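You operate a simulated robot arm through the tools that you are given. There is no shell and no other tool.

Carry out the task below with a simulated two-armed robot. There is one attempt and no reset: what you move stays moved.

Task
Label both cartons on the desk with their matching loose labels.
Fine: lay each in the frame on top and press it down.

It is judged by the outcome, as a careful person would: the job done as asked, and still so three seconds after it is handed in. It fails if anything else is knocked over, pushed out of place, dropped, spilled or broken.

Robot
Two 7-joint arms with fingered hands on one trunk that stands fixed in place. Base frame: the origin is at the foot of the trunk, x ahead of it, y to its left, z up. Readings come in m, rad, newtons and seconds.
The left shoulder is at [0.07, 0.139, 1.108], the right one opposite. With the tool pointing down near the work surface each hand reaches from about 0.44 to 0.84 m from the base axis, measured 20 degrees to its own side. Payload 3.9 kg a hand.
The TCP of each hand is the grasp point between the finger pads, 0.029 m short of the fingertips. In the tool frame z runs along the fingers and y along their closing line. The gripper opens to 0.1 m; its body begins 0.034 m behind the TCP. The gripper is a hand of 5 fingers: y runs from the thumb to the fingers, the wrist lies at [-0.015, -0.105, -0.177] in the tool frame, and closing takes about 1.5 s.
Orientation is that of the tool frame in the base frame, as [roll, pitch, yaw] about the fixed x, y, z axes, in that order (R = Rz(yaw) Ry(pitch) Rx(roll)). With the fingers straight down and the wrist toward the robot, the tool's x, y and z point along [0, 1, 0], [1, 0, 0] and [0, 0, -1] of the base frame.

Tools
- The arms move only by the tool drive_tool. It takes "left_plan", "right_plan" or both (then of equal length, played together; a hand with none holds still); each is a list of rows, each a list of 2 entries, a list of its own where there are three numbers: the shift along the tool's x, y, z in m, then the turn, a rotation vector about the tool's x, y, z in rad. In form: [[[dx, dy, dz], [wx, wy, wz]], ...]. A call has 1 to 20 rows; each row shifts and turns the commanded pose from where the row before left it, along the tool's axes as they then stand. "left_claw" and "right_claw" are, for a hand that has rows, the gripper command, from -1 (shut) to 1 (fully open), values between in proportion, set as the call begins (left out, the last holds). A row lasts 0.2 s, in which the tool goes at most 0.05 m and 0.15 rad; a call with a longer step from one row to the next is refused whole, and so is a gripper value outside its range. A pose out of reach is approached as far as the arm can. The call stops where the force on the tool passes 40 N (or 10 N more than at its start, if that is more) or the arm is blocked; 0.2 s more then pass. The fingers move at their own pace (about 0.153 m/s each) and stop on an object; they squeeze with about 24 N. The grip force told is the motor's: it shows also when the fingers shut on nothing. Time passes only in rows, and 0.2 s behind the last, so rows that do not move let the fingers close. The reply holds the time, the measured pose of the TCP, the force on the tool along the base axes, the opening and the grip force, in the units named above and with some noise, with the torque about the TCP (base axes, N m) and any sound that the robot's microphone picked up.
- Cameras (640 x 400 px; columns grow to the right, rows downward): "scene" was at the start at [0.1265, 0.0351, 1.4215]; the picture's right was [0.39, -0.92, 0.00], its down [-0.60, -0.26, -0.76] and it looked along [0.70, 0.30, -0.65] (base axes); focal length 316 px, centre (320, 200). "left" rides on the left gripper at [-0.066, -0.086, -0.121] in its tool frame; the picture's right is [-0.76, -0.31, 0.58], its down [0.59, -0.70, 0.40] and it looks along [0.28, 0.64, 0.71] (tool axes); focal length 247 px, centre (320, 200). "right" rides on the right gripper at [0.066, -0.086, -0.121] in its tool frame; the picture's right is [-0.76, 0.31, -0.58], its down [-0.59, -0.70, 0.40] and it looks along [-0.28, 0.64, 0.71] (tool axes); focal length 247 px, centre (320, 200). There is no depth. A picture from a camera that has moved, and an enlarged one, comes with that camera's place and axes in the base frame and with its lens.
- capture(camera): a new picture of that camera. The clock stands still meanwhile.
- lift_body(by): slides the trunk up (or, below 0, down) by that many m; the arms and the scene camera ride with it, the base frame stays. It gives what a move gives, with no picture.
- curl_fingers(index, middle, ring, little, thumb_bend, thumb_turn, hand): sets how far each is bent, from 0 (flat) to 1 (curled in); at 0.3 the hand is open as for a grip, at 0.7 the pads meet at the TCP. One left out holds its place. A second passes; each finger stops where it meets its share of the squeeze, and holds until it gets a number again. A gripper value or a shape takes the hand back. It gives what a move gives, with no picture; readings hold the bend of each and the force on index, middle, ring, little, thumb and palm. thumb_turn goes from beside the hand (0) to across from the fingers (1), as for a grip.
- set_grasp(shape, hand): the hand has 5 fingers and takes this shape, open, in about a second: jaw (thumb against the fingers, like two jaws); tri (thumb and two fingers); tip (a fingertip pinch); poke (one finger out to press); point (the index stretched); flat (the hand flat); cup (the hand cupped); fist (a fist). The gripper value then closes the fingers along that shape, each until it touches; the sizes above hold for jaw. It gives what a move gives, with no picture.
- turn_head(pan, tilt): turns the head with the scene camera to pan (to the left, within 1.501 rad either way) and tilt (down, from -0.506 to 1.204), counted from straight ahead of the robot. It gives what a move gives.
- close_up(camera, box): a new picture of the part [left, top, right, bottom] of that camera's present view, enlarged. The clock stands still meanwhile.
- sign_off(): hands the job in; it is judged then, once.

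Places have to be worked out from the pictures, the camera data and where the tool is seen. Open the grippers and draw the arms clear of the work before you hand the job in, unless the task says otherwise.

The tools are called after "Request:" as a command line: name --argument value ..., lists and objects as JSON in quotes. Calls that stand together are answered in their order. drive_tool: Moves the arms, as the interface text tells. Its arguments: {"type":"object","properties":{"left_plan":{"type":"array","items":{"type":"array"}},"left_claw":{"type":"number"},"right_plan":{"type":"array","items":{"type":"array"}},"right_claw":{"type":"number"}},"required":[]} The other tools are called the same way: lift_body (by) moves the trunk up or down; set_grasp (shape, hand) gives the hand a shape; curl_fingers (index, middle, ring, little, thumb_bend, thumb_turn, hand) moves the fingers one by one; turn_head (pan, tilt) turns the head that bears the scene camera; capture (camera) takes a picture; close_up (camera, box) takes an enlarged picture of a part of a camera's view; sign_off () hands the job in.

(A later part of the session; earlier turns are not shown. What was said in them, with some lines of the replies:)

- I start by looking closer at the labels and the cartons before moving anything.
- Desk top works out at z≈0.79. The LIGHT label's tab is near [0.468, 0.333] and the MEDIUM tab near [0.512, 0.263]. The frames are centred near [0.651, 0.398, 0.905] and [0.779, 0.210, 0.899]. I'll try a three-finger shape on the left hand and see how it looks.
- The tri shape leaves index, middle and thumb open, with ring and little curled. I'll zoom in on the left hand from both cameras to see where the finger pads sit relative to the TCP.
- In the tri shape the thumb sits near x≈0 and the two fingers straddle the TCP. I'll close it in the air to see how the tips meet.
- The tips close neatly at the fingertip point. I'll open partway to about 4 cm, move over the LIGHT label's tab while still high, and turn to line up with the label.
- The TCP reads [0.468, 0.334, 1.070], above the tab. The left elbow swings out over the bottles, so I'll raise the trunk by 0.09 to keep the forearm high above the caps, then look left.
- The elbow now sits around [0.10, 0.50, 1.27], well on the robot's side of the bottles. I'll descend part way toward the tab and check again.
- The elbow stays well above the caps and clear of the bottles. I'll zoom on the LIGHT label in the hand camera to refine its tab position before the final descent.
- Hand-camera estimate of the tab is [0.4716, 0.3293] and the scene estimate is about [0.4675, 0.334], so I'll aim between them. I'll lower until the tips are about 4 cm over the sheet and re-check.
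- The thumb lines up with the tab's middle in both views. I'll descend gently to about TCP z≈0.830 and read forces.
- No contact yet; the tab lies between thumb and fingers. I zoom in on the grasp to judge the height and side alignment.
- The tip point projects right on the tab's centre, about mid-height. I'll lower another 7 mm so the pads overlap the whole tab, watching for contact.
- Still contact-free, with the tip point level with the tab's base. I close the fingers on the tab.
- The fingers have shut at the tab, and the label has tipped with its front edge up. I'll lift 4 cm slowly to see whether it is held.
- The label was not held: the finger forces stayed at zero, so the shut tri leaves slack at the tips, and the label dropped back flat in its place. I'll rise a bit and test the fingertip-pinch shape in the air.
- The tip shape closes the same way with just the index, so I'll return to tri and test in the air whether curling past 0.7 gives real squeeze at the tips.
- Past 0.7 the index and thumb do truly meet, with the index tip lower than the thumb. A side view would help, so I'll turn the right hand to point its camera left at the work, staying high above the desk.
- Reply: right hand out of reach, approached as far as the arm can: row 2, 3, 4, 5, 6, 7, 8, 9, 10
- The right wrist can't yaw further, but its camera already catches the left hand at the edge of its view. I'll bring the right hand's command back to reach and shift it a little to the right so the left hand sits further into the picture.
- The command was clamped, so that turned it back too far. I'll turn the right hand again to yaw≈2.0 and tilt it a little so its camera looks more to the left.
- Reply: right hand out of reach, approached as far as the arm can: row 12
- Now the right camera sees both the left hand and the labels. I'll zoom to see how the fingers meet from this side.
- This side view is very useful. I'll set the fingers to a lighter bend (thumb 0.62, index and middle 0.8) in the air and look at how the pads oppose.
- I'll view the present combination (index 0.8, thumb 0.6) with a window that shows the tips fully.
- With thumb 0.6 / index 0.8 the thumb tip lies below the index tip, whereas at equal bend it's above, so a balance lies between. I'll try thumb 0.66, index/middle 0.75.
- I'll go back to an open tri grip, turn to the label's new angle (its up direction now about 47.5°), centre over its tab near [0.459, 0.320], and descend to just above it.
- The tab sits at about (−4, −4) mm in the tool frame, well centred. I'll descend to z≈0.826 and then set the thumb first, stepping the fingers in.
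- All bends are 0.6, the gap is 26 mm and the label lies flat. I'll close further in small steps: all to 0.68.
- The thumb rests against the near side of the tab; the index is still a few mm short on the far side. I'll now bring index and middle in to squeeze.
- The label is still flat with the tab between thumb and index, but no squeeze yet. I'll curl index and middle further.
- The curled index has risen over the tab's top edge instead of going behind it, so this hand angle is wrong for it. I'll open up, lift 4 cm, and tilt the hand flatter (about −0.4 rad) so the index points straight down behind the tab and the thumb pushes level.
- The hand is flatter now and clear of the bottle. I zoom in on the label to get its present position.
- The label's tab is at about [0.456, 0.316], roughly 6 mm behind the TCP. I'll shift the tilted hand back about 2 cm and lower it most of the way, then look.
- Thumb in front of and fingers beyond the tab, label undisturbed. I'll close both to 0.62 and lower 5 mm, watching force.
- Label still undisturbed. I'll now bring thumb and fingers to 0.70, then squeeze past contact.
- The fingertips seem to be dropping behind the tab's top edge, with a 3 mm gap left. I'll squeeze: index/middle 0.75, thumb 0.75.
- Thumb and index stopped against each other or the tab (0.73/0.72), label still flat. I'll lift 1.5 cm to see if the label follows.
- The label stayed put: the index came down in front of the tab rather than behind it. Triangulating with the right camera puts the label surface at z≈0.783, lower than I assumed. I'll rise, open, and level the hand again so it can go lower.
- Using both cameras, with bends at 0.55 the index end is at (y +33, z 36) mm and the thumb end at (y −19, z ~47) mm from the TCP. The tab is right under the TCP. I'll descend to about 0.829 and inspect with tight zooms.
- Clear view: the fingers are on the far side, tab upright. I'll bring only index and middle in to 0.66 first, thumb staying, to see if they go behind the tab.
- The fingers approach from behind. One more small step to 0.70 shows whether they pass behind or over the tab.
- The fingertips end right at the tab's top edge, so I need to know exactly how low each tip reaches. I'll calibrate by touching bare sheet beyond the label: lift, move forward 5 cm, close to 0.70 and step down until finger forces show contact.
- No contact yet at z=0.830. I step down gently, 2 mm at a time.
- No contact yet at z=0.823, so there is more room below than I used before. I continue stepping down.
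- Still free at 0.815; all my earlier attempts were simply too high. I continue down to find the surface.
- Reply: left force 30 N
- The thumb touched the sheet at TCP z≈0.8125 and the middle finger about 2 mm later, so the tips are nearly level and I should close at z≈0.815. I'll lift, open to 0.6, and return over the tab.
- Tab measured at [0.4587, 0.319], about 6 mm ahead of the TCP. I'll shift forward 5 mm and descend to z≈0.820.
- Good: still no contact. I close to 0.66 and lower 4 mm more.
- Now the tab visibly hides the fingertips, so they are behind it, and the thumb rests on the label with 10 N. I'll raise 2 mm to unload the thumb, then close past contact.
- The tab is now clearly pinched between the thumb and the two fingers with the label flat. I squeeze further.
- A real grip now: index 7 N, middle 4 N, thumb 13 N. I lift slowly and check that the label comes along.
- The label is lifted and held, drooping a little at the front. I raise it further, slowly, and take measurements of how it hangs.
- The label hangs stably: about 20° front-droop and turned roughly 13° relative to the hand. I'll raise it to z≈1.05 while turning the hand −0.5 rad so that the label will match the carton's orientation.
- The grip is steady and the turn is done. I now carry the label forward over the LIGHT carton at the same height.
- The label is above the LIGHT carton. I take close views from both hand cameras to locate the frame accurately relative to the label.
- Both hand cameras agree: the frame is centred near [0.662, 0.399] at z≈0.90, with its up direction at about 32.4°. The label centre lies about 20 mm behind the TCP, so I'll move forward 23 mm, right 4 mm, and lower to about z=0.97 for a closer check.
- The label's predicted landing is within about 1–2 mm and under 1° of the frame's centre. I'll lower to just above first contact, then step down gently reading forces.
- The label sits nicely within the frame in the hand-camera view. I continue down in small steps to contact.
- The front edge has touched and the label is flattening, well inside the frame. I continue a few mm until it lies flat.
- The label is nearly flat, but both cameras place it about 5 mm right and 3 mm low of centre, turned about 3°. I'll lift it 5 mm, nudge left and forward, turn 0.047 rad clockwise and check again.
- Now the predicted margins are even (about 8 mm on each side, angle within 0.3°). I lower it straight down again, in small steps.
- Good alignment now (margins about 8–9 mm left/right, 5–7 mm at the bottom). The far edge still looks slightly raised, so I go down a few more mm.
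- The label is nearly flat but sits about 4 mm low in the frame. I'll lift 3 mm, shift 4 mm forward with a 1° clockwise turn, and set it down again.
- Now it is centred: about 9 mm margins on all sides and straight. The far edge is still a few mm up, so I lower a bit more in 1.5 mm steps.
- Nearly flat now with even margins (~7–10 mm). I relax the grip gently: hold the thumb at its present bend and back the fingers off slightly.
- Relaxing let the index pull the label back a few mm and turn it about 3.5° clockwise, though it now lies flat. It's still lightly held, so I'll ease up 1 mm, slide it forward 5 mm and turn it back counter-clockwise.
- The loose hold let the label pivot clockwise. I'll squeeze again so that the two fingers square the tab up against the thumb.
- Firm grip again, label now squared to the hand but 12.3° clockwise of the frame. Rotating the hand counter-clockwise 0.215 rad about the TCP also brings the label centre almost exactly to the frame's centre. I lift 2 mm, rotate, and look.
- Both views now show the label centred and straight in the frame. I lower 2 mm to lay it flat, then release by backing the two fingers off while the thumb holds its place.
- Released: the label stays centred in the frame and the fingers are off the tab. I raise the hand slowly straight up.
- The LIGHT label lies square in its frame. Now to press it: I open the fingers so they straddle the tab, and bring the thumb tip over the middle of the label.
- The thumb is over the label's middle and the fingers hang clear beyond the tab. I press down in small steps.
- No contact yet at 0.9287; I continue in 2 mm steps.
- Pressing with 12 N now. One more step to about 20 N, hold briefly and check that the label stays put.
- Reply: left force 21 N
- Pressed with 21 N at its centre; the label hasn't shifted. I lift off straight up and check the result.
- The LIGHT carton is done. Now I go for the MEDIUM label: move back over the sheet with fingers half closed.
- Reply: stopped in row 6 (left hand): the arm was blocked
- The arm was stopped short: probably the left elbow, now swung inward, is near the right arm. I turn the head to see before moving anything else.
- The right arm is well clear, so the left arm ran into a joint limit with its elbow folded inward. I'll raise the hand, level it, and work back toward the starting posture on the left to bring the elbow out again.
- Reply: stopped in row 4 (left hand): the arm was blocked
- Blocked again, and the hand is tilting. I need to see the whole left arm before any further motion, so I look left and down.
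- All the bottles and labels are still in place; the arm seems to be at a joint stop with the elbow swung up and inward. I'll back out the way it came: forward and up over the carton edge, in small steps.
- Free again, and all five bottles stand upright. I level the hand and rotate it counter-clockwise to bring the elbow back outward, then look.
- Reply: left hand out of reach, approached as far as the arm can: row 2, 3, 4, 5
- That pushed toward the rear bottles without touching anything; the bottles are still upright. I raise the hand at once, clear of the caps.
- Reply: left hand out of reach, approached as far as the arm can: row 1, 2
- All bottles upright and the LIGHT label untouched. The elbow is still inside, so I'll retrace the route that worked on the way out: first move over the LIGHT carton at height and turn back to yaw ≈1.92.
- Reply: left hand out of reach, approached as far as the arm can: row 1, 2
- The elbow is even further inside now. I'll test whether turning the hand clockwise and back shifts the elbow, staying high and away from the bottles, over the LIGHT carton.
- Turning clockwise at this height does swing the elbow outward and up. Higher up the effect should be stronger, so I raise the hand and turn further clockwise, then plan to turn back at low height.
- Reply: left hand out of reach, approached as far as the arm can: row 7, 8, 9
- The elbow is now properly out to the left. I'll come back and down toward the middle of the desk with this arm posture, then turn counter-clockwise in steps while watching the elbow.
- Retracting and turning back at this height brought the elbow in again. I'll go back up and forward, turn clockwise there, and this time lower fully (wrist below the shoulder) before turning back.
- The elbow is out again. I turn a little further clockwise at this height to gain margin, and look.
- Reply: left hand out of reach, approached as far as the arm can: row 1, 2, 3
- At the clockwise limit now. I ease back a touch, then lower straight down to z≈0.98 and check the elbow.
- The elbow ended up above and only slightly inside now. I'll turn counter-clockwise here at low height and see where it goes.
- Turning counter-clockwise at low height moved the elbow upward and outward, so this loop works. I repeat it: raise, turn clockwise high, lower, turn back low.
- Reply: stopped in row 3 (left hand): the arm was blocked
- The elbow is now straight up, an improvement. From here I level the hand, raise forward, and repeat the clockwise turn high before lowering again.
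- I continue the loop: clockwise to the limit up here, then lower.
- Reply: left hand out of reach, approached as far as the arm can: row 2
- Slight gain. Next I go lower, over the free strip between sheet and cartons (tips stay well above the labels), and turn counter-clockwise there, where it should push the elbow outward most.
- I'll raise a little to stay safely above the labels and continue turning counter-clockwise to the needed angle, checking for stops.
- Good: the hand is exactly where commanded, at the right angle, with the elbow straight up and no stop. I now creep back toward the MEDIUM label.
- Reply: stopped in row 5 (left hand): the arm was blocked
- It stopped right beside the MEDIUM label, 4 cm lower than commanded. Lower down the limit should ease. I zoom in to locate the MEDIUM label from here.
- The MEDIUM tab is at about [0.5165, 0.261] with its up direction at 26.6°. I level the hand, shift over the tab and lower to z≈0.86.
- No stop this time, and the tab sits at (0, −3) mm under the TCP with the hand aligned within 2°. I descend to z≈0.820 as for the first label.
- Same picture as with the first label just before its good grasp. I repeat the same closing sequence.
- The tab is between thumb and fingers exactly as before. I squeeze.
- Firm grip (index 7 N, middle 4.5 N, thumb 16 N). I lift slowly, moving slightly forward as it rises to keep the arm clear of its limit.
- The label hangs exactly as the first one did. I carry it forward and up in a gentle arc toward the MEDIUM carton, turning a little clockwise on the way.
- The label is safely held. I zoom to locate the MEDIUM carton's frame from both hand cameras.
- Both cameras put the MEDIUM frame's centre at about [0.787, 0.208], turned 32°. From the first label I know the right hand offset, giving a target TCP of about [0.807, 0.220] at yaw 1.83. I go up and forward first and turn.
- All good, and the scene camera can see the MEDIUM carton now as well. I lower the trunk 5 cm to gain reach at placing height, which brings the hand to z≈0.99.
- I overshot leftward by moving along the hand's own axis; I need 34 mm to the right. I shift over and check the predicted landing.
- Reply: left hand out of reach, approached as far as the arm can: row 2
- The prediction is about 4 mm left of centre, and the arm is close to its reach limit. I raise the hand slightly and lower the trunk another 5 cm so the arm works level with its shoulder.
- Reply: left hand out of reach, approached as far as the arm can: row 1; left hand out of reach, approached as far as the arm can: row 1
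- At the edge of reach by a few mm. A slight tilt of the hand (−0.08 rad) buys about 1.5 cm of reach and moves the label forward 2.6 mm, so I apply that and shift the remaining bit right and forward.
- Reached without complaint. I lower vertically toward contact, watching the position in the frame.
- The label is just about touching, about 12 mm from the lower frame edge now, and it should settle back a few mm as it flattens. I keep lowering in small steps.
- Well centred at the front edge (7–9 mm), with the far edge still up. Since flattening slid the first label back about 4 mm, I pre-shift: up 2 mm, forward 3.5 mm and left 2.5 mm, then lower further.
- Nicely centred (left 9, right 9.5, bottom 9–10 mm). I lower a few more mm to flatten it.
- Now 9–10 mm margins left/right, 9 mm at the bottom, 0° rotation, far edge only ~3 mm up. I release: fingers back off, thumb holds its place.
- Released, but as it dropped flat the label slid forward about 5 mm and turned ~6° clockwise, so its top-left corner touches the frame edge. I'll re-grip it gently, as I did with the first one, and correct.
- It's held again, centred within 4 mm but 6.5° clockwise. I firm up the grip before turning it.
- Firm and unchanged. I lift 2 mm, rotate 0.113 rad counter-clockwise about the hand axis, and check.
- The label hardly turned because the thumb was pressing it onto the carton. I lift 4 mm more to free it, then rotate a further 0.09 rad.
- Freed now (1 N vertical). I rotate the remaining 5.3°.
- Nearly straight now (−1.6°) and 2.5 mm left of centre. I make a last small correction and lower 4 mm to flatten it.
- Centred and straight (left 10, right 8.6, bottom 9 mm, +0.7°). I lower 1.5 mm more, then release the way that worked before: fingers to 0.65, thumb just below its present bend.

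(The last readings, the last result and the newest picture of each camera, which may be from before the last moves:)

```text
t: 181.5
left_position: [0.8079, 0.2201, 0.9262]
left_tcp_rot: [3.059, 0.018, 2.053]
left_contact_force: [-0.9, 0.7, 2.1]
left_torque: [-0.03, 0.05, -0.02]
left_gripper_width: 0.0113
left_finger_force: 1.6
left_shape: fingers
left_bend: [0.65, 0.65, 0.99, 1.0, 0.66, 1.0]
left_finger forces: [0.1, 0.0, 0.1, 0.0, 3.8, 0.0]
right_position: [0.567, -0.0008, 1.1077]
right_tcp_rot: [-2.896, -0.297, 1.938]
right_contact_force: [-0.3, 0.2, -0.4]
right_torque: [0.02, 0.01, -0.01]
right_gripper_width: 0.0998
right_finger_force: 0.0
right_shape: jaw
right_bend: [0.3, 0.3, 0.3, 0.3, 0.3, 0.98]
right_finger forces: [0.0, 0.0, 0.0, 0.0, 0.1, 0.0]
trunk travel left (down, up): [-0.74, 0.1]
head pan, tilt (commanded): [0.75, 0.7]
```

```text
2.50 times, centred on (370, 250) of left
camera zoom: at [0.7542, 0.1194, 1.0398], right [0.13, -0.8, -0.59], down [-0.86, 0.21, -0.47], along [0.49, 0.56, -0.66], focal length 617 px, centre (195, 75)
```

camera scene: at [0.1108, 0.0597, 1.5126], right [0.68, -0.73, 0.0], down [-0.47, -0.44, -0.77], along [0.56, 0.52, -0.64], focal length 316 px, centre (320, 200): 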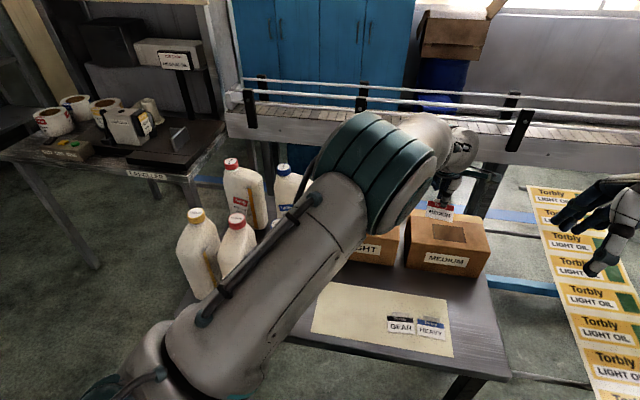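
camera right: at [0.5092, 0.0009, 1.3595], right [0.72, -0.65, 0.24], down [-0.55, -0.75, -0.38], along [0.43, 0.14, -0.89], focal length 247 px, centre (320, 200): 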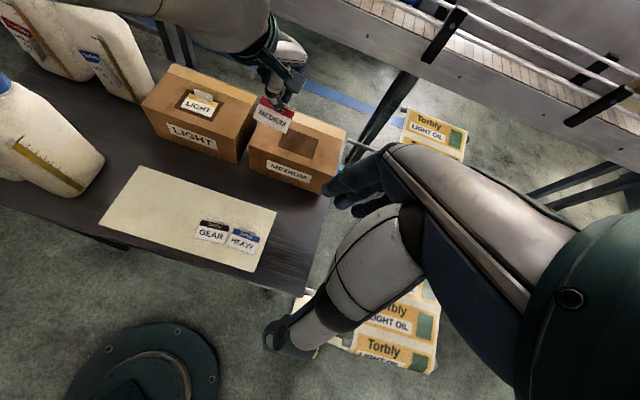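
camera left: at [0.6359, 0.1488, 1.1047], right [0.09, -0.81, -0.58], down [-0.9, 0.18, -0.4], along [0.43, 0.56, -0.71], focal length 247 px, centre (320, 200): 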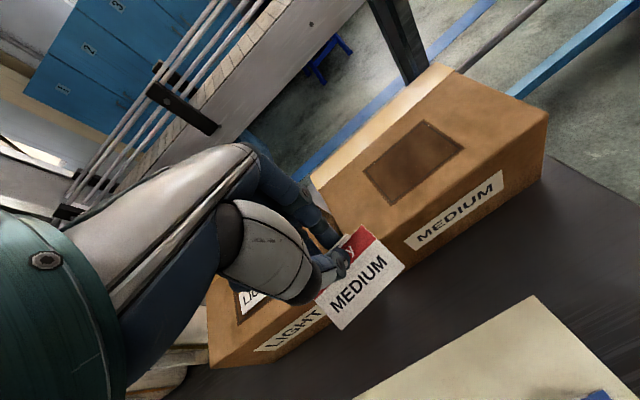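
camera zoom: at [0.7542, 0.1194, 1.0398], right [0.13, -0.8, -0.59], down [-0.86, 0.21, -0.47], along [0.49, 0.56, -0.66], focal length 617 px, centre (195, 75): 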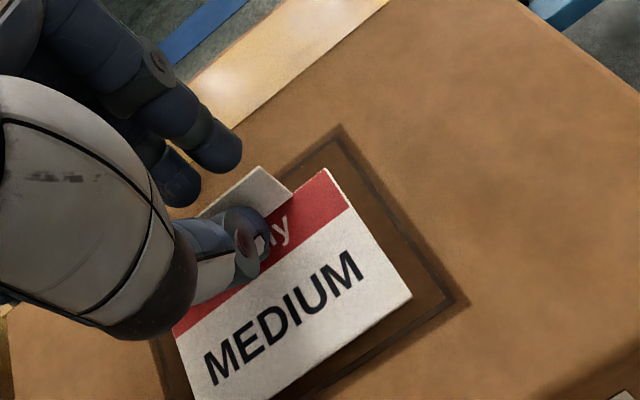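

Released cleanly: the label lies flat with margins 10.5/7.9 mm left/right, 8 mm bottom and 7.4 mm top, under 1° off. I raise the hand vertically.

Request:
drive_tool --left_plan '[[[0, 0.0002, -0.002], [0, 0, 0]], [[0, -0.0005, -0.004], [0, 0, 0]], [[0, 0.0006, -0.008], [0, 0, 0]], [[0, 0.001, -0.012], [0, 0, 0]], [[0, 0.0016, -0.018], [0, 0, 0]], [[0, 0, 0], [0, 0, 0]]]'

Request:
close_up --camera "right" --box '[240, 70, 350, 145]'

Request:
close_up --camera "left" --box '[270, 170, 470, 330]'

```text
t: 182.9
left_position: [0.8075, 0.2223, 0.9692]
left_tcp_rot: [3.06, 0.015, 2.053]
left_contact_force: [-0.7, -0.2, -0.1]
left_torque: [-0.01, -0.01, 0.01]
left_gripper_width: 0.0128
left_finger_force: 0.1
left_shape: fingers
left_bend: [0.65, 0.65, 0.99, 1.0, 0.65, 1.0]
left_finger forces: [0.1, 0.0, 0.0, 0.0, 0.0, 0.0]
right_position: [0.5691, 0.0007, 1.1067]
right_tcp_rot: [-2.893, -0.298, 1.936]
right_contact_force: [0.4, 0.6, -0.6]
right_torque: [-0.02, -0.01, 0.01]
right_gripper_width: 0.0997
right_finger_force: 0.1
right_shape: jaw
right_bend: [0.3, 0.3, 0.3, 0.3, 0.3, 0.98]
right_finger forces: [0.0, 0.0, 0.0, 0.1, 0.0, 0.1]
trunk travel left (down, up): [-0.74, 0.1]
head pan, tilt (commanded): [0.75, 0.7]
```

```text
5.33 times, centred on (295, 108) of right
camera zoom: at [0.5096, 0.0011, 1.2593], right [0.72, -0.65, 0.24], down [-0.55, -0.75, -0.38], along [0.43, 0.14, -0.89], focal length 1317 px, centre (453, 693)
```

zoom: 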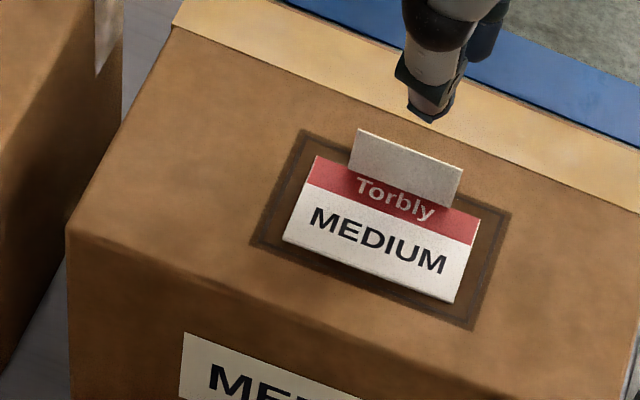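

```text
2.50 times, centred on (370, 250) of left
camera zoom: at [0.7533, 0.1205, 1.0823], right [0.13, -0.8, -0.59], down [-0.86, 0.21, -0.46], along [0.49, 0.56, -0.66], focal length 617 px, centre (195, 75)
```

zoom: 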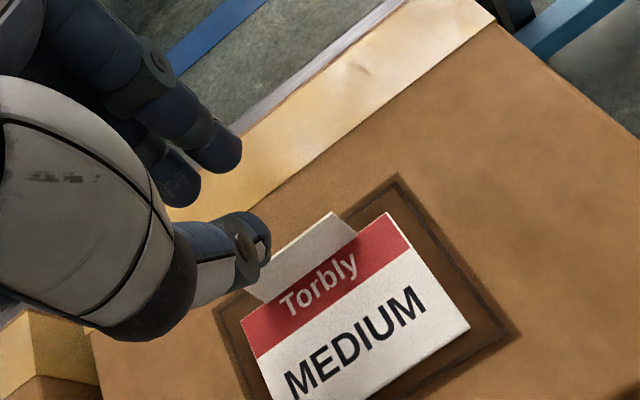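

MEDIUM is square in its frame. Now the press: I open the fingers to straddle the tab and bring the thumb over the label's middle.

Request:
curl_fingers --hand "left" --index 0.3 --middle 0.3 --thumb_bend 0.66

Request:
drive_tool --left_plan '[[[-0.0005, -0.007, -0.0005], [0, 0, 0]], [[-0.0005, -0.007, -0.0005], [0, 0, 0]], [[0, -0.0012, 0.015], [0, 0, 0]], [[0, -0.0012, 0.014], [0, 0, 0]], [[0, 0, 0], [0, 0, 0]]]'

Request:
close_up --camera "right" --box '[240, 70, 350, 145]'

Request:
close_up --camera "left" --box '[270, 170, 470, 330]'

```text
t: 183.9
left_position: [0.807, 0.2206, 0.9681]
left_tcp_rot: [3.059, 0.019, 2.053]
left_contact_force: [-0.5, 0.9, 0.2]
left_torque: [0.0, -0.01, -0.01]
left_gripper_width: 0.0538
left_finger_force: 0.2
left_shape: fingers
left_bend: [0.3, 0.3, 0.99, 1.0, 0.66, 1.0]
left_finger forces: [0.0, 0.0, 0.0, 0.0, 0.0, 0.0]
right_position: [0.5661, 0.0004, 1.1074]
right_tcp_rot: [-2.896, -0.297, 1.938]
right_contact_force: [-0.2, 0.2, -0.1]
right_torque: [-0.01, 0.0, 0.03]
right_gripper_width: 0.0997
right_finger_force: 0.0
right_shape: jaw
right_bend: [0.3, 0.3, 0.3, 0.3, 0.3, 0.98]
right_finger forces: [0.1, 0.0, 0.0, 0.1, 0.0, 0.0]
trunk travel left (down, up): [-0.74, 0.1]
head pan, tilt (commanded): [0.75, 0.7]
```

```text
t: 185.1
left_position: [0.7942, 0.2125, 0.9389]
left_tcp_rot: [3.06, 0.015, 2.05]
left_contact_force: [0.2, 0.8, 0.0]
left_torque: [0.01, -0.01, -0.01]
left_gripper_width: 0.0537
left_finger_force: 0.1
left_shape: fingers
left_bend: [0.3, 0.3, 0.99, 1.0, 0.66, 1.0]
left_finger forces: [0.1, 0.0, 0.0, 0.0, 0.0, 0.1]
right_position: [0.5674, -0.0, 1.1071]
right_tcp_rot: [-2.897, -0.296, 1.937]
right_contact_force: [-0.5, -0.1, -0.4]
right_torque: [0.01, 0.02, 0.01]
right_gripper_width: 0.1002
right_finger_force: 0.1
right_shape: jaw
right_bend: [0.3, 0.3, 0.3, 0.3, 0.3, 0.98]
right_finger forces: [0.0, 0.0, 0.1, 0.1, 0.0, 0.1]
trunk travel left (down, up): [-0.74, 0.1]
head pan, tilt (commanded): [0.75, 0.7]
```

```text
5.33 times, centred on (295, 108) of right
camera zoom: at [0.5091, 0.0011, 1.2595], right [0.72, -0.65, 0.24], down [-0.55, -0.75, -0.38], along [0.43, 0.14, -0.89], focal length 1317 px, centre (453, 693)
```

zoom: 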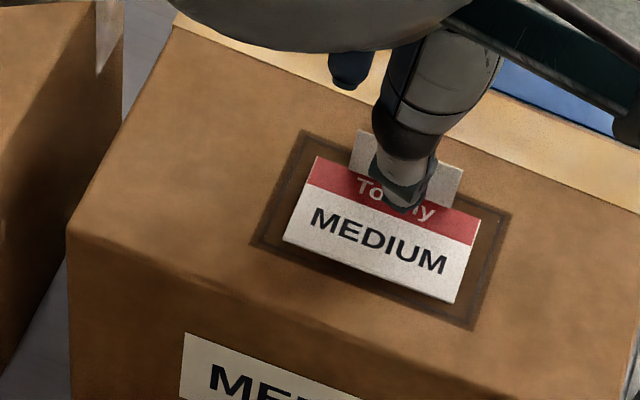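

```text
2.50 times, centred on (370, 250) of left
camera zoom: at [0.7413, 0.112, 1.0538], right [0.13, -0.8, -0.59], down [-0.86, 0.21, -0.46], along [0.49, 0.56, -0.66], focal length 617 px, centre (195, 75)
```

zoom: 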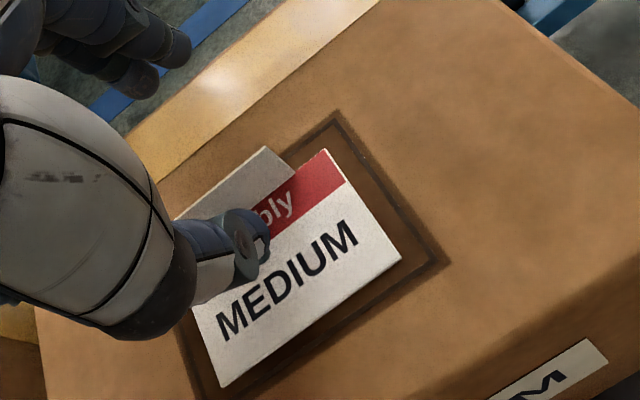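

The thumb will land near the label's centre. I press down in small steps.

Request:
drive_tool --left_plan '[[[0, -0.0004, 0.004], [0, 0, 0]], [[0, -0.0003, 0.004], [0, 0, 0]], [[0, 0, 0], [0, 0, 0]]]'

Request:
drive_tool --left_plan '[[[0, -0.0002, 0.002], [0, 0, 0]], [[0, -0.0002, 0.002], [0, 0, 0]], [[0, 0, 0], [0, 0, 0]]]'

Request:
drive_tool --left_plan '[[[0, -0.0002, 0.002], [0, 0, 0]], [[0, 0, 0], [0, 0, 0]]]'

Request:
drive_tool --left_plan '[[[0, -0.0002, 0.002], [0, 0, 0]], [[0, 0, 0], [0, 0, 0]]]'

```text
t: 185.9
left_position: [0.796, 0.2129, 0.9323]
left_tcp_rot: [3.061, 0.017, 2.053]
left_contact_force: [0.8, 0.7, -0.4]
left_torque: [0.03, -0.01, 0.0]
left_gripper_width: 0.0539
left_finger_force: 0.1
left_shape: fingers
left_bend: [0.3, 0.3, 0.99, 1.0, 0.66, 1.0]
left_finger forces: [0.0, 0.0, 0.1, 0.0, 0.1, 0.0]
right_position: [0.5663, 0.001, 1.1083]
right_tcp_rot: [-2.894, -0.298, 1.937]
right_contact_force: [-0.1, 0.0, 0.7]
right_torque: [0.0, 0.0, -0.01]
right_gripper_width: 0.1
right_finger_force: 0.0
right_shape: jaw
right_bend: [0.3, 0.3, 0.3, 0.3, 0.3, 0.98]
right_finger forces: [0.0, 0.0, 0.0, 0.0, 0.0, 0.0]
trunk travel left (down, up): [-0.74, 0.1]
head pan, tilt (commanded): [0.75, 0.7]
```

```text
t: 186.7
left_position: [0.7962, 0.2137, 0.9291]
left_tcp_rot: [3.059, 0.017, 2.052]
left_contact_force: [-0.1, 1.5, 0.0]
left_torque: [0.01, 0.06, 0.01]
left_gripper_width: 0.0541
left_finger_force: 0.0
left_shape: fingers
left_bend: [0.3, 0.3, 0.99, 1.0, 0.66, 1.0]
left_finger forces: [0.1, 0.0, 0.0, 0.0, 0.0, 0.0]
right_position: [0.5671, 0.0005, 1.1074]
right_tcp_rot: [-2.895, -0.296, 1.939]
right_contact_force: [0.1, 1.5, 0.4]
right_torque: [-0.02, -0.01, -0.01]
right_gripper_width: 0.0996
right_finger_force: 0.1
right_shape: jaw
right_bend: [0.3, 0.3, 0.3, 0.3, 0.3, 0.98]
right_finger forces: [0.0, 0.0, 0.1, 0.0, 0.0, 0.1]
trunk travel left (down, up): [-0.74, 0.1]
head pan, tilt (commanded): [0.75, 0.7]
```

```text
t: 187.3
left_position: [0.7945, 0.2124, 0.9252]
left_tcp_rot: [3.06, 0.017, 2.052]
left_contact_force: [0.3, 0.2, 0.8]
left_torque: [-0.02, 0.04, -0.01]
left_gripper_width: 0.054
left_finger_force: 0.1
left_shape: fingers
left_bend: [0.3, 0.3, 0.99, 1.0, 0.66, 1.0]
left_finger forces: [0.1, 0.0, 0.0, 0.0, 0.8, 0.0]
right_position: [0.5669, -0.0007, 1.107]
right_tcp_rot: [-2.896, -0.297, 1.936]
right_contact_force: [-0.5, 0.3, -0.5]
right_torque: [0.01, -0.05, -0.01]
right_gripper_width: 0.0999
right_finger_force: 0.0
right_shape: jaw
right_bend: [0.3, 0.3, 0.3, 0.3, 0.3, 0.98]
right_finger forces: [0.1, 0.1, 0.1, 0.1, 0.0, 0.0]
trunk travel left (down, up): [-0.74, 0.1]
head pan, tilt (commanded): [0.75, 0.7]
```

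```text
t: 187.9
left_position: [0.7948, 0.2138, 0.9265]
left_tcp_rot: [3.056, 0.017, 2.053]
left_contact_force: [-0.7, -0.3, 6.2]
left_torque: [-0.07, 0.12, -0.01]
left_gripper_width: 0.053
left_finger_force: 3.3
left_shape: fingers
left_bend: [0.3, 0.3, 0.99, 1.0, 0.66, 1.0]
left_finger forces: [0.0, 0.1, 0.0, 0.1, 5.8, 0.0]
right_position: [0.5659, 0.0008, 1.1079]
right_tcp_rot: [-2.894, -0.297, 1.937]
right_contact_force: [1.0, 0.5, 0.2]
right_torque: [-0.05, -0.01, -0.01]
right_gripper_width: 0.0995
right_finger_force: 0.0
right_shape: jaw
right_bend: [0.3, 0.3, 0.3, 0.3, 0.3, 0.98]
right_finger forces: [0.0, 0.1, 0.0, 0.0, 0.0, 0.0]
trunk travel left (down, up): [-0.74, 0.1]
head pan, tilt (commanded): [0.75, 0.7]
```

Thumb contact at 6 N. I press on to about 20 N, hold, and check.

Request:
drive_tool --left_plan '[[[0, -0.0002, 0.002], [0, 0, 0]], [[0, 0, 0], [0, 0, 0]]]'

Request:
drive_tool --left_plan '[[[0, -0.0002, 0.002], [0, 0, 0]], [[0, 0, 0], [0, 0, 0]], [[0, 0, 0], [0, 0, 0]], [[0, 0, 0], [0, 0, 0]]]'

Request:
close_up --camera "right" --box '[240, 70, 350, 145]'

```text
t: 188.5
left_position: [0.7939, 0.212, 0.9248]
left_tcp_rot: [3.054, 0.018, 2.054]
left_contact_force: [-3.7, -0.2, 12.9]
left_torque: [-0.17, 0.19, -0.01]
left_gripper_width: 0.0525
left_finger_force: 5.8
left_shape: fingers
left_bend: [0.3, 0.3, 0.99, 1.0, 0.66, 1.0]
left_finger forces: [0.1, 0.1, 0.0, 0.1, 12.5, 0.0]
right_position: [0.5652, -0.0001, 1.1093]
right_tcp_rot: [-2.895, -0.297, 1.938]
right_contact_force: [0.4, 0.2, 0.0]
right_torque: [0.01, 0.0, -0.01]
right_gripper_width: 0.1
right_finger_force: 0.2
right_shape: jaw
right_bend: [0.3, 0.3, 0.3, 0.3, 0.3, 0.98]
right_finger forces: [0.0, 0.1, 0.0, 0.1, 0.1, 0.0]
trunk travel left (down, up): [-0.74, 0.1]
head pan, tilt (commanded): [0.75, 0.7]
```

```text
t: 189.5
left_position: [0.7921, 0.2118, 0.9251]
left_tcp_rot: [3.055, 0.019, 2.053]
left_contact_force: [-4.5, -1.8, 20.4]
left_torque: [-0.26, 0.3, 0.0]
left_gripper_width: 0.0513
left_finger_force: 10.0
left_shape: fingers
left_bend: [0.3, 0.3, 0.99, 1.0, 0.66, 1.0]
left_finger forces: [0.0, 0.0, 0.1, 0.0, 20.4, 0.0]
right_position: [0.5646, -0.0012, 1.1093]
right_tcp_rot: [-2.898, -0.297, 1.938]
right_contact_force: [-0.8, -0.6, -0.1]
right_torque: [0.0, 0.02, 0.0]
right_gripper_width: 0.0999
right_finger_force: 0.0
right_shape: jaw
right_bend: [0.3, 0.3, 0.3, 0.3, 0.3, 0.98]
right_finger forces: [0.1, 0.2, 0.0, 0.0, 0.0, 0.0]
trunk travel left (down, up): [-0.74, 0.1]
head pan, tilt (commanded): [0.75, 0.7]
```

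```text
5.33 times, centred on (295, 108) of right
camera zoom: at [0.5046, -0.0002, 1.2616], right [0.72, -0.65, 0.24], down [-0.55, -0.75, -0.38], along [0.43, 0.14, -0.89], focal length 1317 px, centre (453, 693)
```

zoom: 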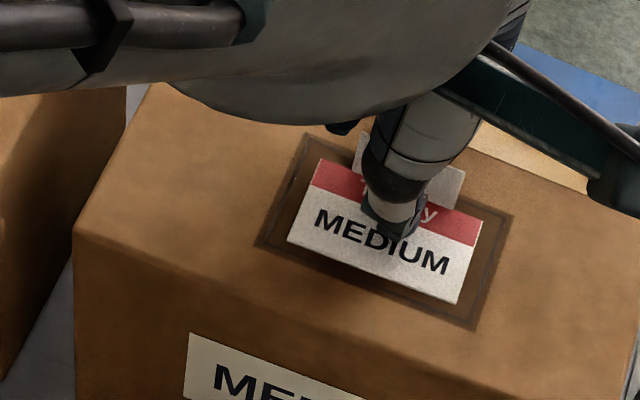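

Pressed with 20 N and the label hasn't moved. I lift off vertically and check both cartons.

Request:
drive_tool --left_plan '[[[0, 0.0005, -0.006], [0, 0, 0]], [[0, 0.001, -0.012], [0, 0, 0]], [[0, 0.002, -0.025], [0, 0, 0]], [[0, 0.002, -0.03], [0, 0, 0]], [[0, 0.002, -0.03], [0, 0, 0]], [[0, 0, 0], [0, 0, 0]]]'

Request:
close_up --camera "right" --box '[100, 30, 350, 190]'

Request:
capture --camera "scene"

Request:
capture --camera "left"

```text
t: 190.9
left_position: [0.7945, 0.2148, 1.0225]
left_tcp_rot: [3.058, 0.015, 2.053]
left_contact_force: [0.6, -0.1, 1.1]
left_torque: [0.0, 0.02, -0.02]
left_gripper_width: 0.0534
left_finger_force: 0.0
left_shape: fingers
left_bend: [0.3, 0.3, 0.99, 1.0, 0.66, 1.0]
left_finger forces: [0.0, 0.0, 0.1, 0.0, 0.1, 0.0]
right_position: [0.5679, 0.0006, 1.1073]
right_tcp_rot: [-2.893, -0.295, 1.937]
right_contact_force: [-0.3, 0.8, 0.1]
right_torque: [0.02, -0.04, 0.01]
right_gripper_width: 0.0997
right_finger_force: 0.2
right_shape: jaw
right_bend: [0.3, 0.3, 0.3, 0.3, 0.3, 0.98]
right_finger forces: [0.0, 0.1, 0.0, 0.1, 0.1, 0.0]
trunk travel left (down, up): [-0.74, 0.1]
head pan, tilt (commanded): [0.75, 0.7]
```

```text
2.50 times, centred on (225, 110) of right
camera zoom: at [0.5097, 0.0011, 1.2593], right [0.72, -0.65, 0.24], down [-0.55, -0.75, -0.38], along [0.43, 0.14, -0.89], focal length 617 px, centre (558, 425)
```

zoom: 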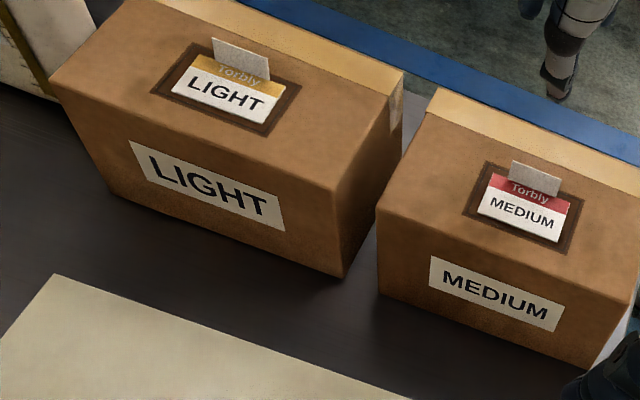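

```text
taken
camera scene: at [0.1114, 0.06, 1.4125], right [0.68, -0.73, 0.0], down [-0.47, -0.44, -0.76], along [0.56, 0.52, -0.64], focal length 316 px, centre (320, 200)
```

scene: 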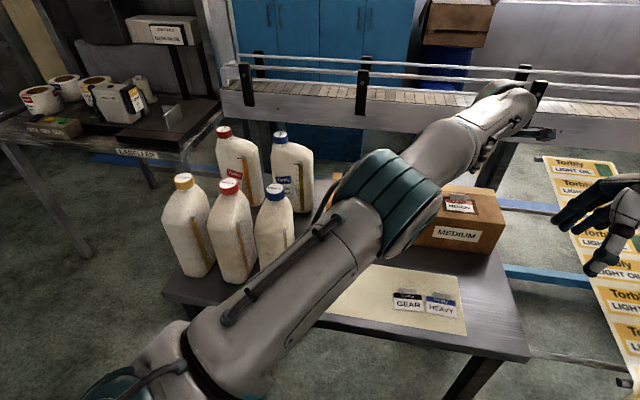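

```text
taken
camera left: at [0.7397, 0.1139, 1.1371], right [0.13, -0.8, -0.59], down [-0.86, 0.21, -0.46], along [0.49, 0.56, -0.66], focal length 247 px, centre (320, 200)
```

left: 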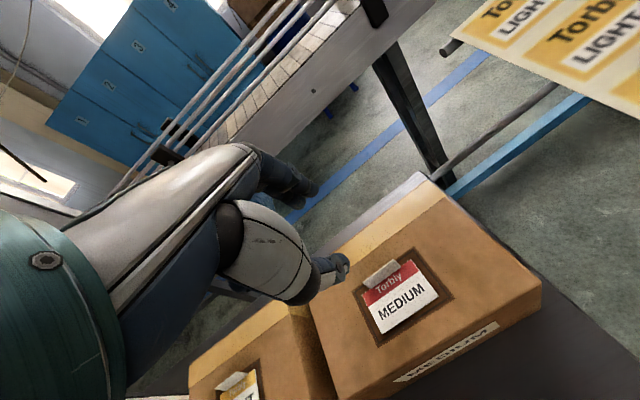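

Both labels are straight in their frames, and bottles and spare labels are untouched. I open both hands and draw them up and clear: first the trunk up 0.1 m.

Request:
lift_body --by 0.1

Request:
set_grasp --shape "jaw" --hand "left"

Request:
drive_tool --left_plan '[[[0, -0.005, -0.03], [0, 0, 0]], [[0, -0.01, -0.03], [0, 0, 0]], [[0, -0.015, -0.03], [0, 0, 0]], [[0, -0.015, -0.03], [0, 0, 0]], [[0, -0.015, -0.03], [0, 0, 0]], [[0, -0.015, -0.03], [0, 0, 0]], [[0, 0, 0], [0, 0, 0]]]' --left_claw 1

Request:
capture --camera "scene"

Request:
capture --camera "right"

```text
t: 192.2
left_position: [0.7929, 0.2156, 1.1218]
left_tcp_rot: [3.06, 0.015, 2.052]
left_contact_force: [-1.2, 0.1, 1.1]
left_torque: [-0.05, 0.01, -0.04]
left_gripper_width: 0.0537
left_finger_force: 0.0
left_shape: fingers
left_bend: [0.3, 0.3, 0.99, 1.0, 0.66, 1.0]
left_finger forces: [0.0, 0.1, 0.1, 0.1, 0.0, 0.0]
right_position: [0.5672, 0.0003, 1.2064]
right_tcp_rot: [-2.892, -0.297, 1.936]
right_contact_force: [-0.2, -0.3, -0.3]
right_torque: [0.01, -0.01, 0.01]
right_gripper_width: 0.1
right_finger_force: 0.0
right_shape: jaw
right_bend: [0.3, 0.3, 0.3, 0.3, 0.3, 0.98]
right_finger forces: [0.0, 0.1, 0.1, 0.0, 0.0, 0.1]
trunk travel left (down, up): [-0.84, 0.0]
head pan, tilt (commanded): [0.75, 0.7]
```

```text
t: 193.1
left_position: [0.7933, 0.2143, 1.124]
left_tcp_rot: [3.06, 0.017, 2.052]
left_contact_force: [-0.3, -0.3, -0.5]
left_torque: [0.02, 0.02, -0.04]
left_gripper_width: 0.1
left_finger_force: 0.1
left_shape: jaw
left_bend: [0.3, 0.3, 0.3, 0.3, 0.3, 0.98]
left_finger forces: [0.1, 0.0, 0.1, 0.0, 0.1, 0.0]
right_position: [0.5669, 0.0001, 1.2083]
right_tcp_rot: [-2.894, -0.297, 1.937]
right_contact_force: [-0.7, -0.7, 0.2]
right_torque: [0.01, 0.0, 0.0]
right_gripper_width: 0.1
right_finger_force: 0.0
right_shape: jaw
right_bend: [0.3, 0.3, 0.3, 0.3, 0.3, 0.98]
right_finger forces: [0.1, 0.0, 0.0, 0.0, 0.0, 0.0]
trunk travel left (down, up): [-0.84, 0.0]
head pan, tilt (commanded): [0.75, 0.7]
```

```text
t: 194.7
left_position: [0.7123, 0.177, 1.2964]
left_tcp_rot: [3.059, 0.017, 2.054]
left_contact_force: [-0.5, -0.5, 0.0]
left_torque: [0.02, 0.0, -0.01]
left_gripper_width: 0.0999
left_finger_force: 0.0
left_shape: jaw
left_bend: [0.3, 0.3, 0.3, 0.3, 0.3, 0.98]
left_finger forces: [0.0, 0.1, 0.0, 0.1, 0.0, 0.0]
right_position: [0.5676, 0.0025, 1.2077]
right_tcp_rot: [-2.896, -0.297, 1.939]
right_contact_force: [0.7, 0.7, 0.0]
right_torque: [0.01, 0.02, 0.0]
right_gripper_width: 0.0997
right_finger_force: 0.1
right_shape: jaw
right_bend: [0.3, 0.3, 0.3, 0.3, 0.3, 0.98]
right_finger forces: [0.1, 0.1, 0.0, 0.0, 0.1, 0.1]
trunk travel left (down, up): [-0.84, 0.0]
head pan, tilt (commanded): [0.75, 0.7]
```

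```text
taken
camera scene: at [0.1116, 0.0602, 1.5125], right [0.68, -0.73, 0.0], down [-0.47, -0.44, -0.76], along [0.56, 0.52, -0.64], focal length 316 px, centre (320, 200)
```

scene: 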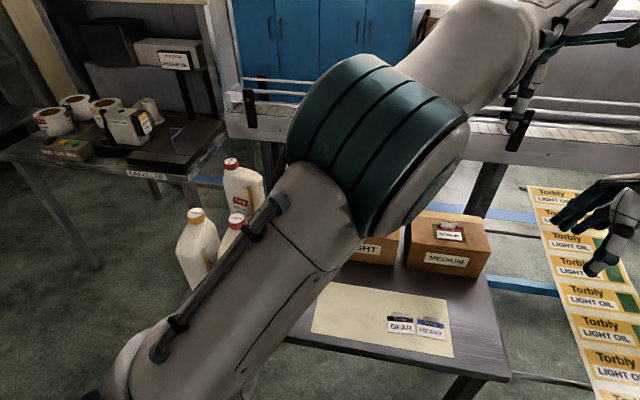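

```text
taken
camera right: at [0.5099, 0.0013, 1.3592], right [0.72, -0.65, 0.24], down [-0.55, -0.75, -0.38], along [0.43, 0.14, -0.89], focal length 247 px, centre (320, 200)
```

right: 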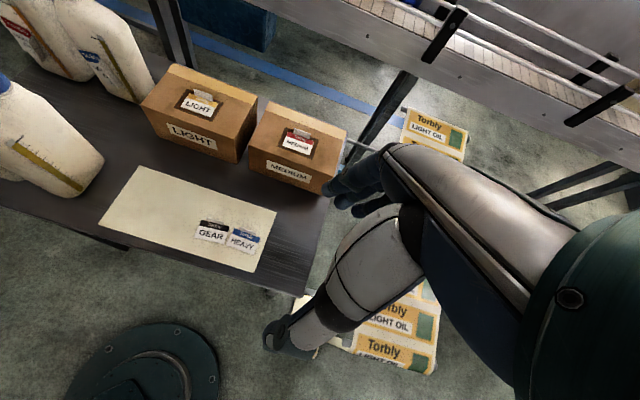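

Both hands are open and high above the work. One last close look at both cartons and the remaining labels before handing in.

Request:
close_up --camera "right" --box '[120, 50, 360, 200]'

Request:
close_up --camera "right" --box '[90, 150, 300, 280]'

```text
2.67 times, centred on (240, 125) of right
camera zoom: at [0.5099, 0.0013, 1.3592], right [0.72, -0.65, 0.24], down [-0.55, -0.75, -0.38], along [0.43, 0.14, -0.89], focal length 659 px, centre (533, 400)
```

zoom: 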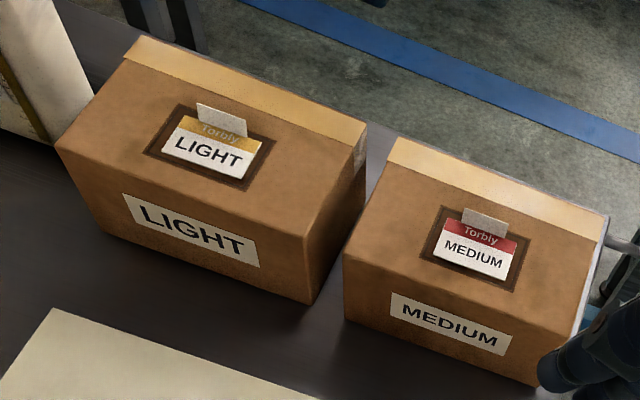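

```text
3.05 times, centred on (195, 215) of right
camera zoom: at [0.5099, 0.0013, 1.3592], right [0.72, -0.65, 0.24], down [-0.55, -0.75, -0.38], along [0.43, 0.14, -0.89], focal length 753 px, centre (701, 154)
```

zoom: 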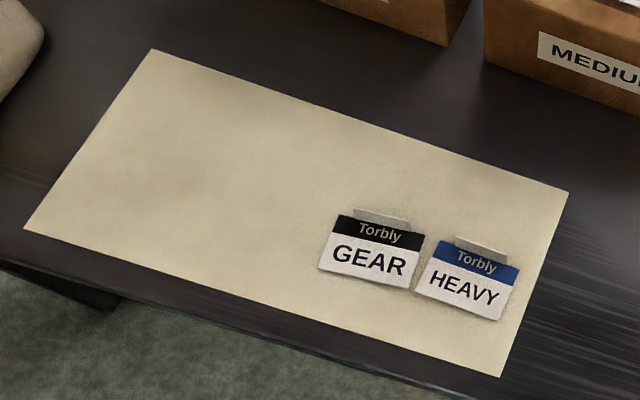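

Both matching labels lie square in their frames and have been pressed down. GEAR and HEAVY are untouched, the bottles stand, and the hands are open and clear. I hand the job in.

Request:
sign_off

```text
The job is handed in.
```

Both cartons are labelled. The LIGHT label is in the frame on the LIGHT carton and the MEDIUM label is in the frame on the MEDIUM carton. I handed the job in but have not seen the judged result.

- **Placement:** Both labels lie flat, roughly centred and straight in their frames. MEDIUM measured under 1° off, with margins of about 7–10 mm. LIGHT was about the same when I released it.
- **Pressing:** I pressed each label at its middle with about 20 N, and neither moved.
- **Everything else:** The GEAR and HEAVY labels are where they were. All five bottles were upright when I last had them all in view; in the final picture the arm hid some of them. Nothing was knocked over or dropped off the desk.

While learning to grip the LIGHT label I slid and turned it a little on its sheet before I got hold of it. The left arm also hit a joint limit several times between the two labels. Once that swung the hand close to the rear bottles, but it did not touch them.

Both hands are open and well above the desk.
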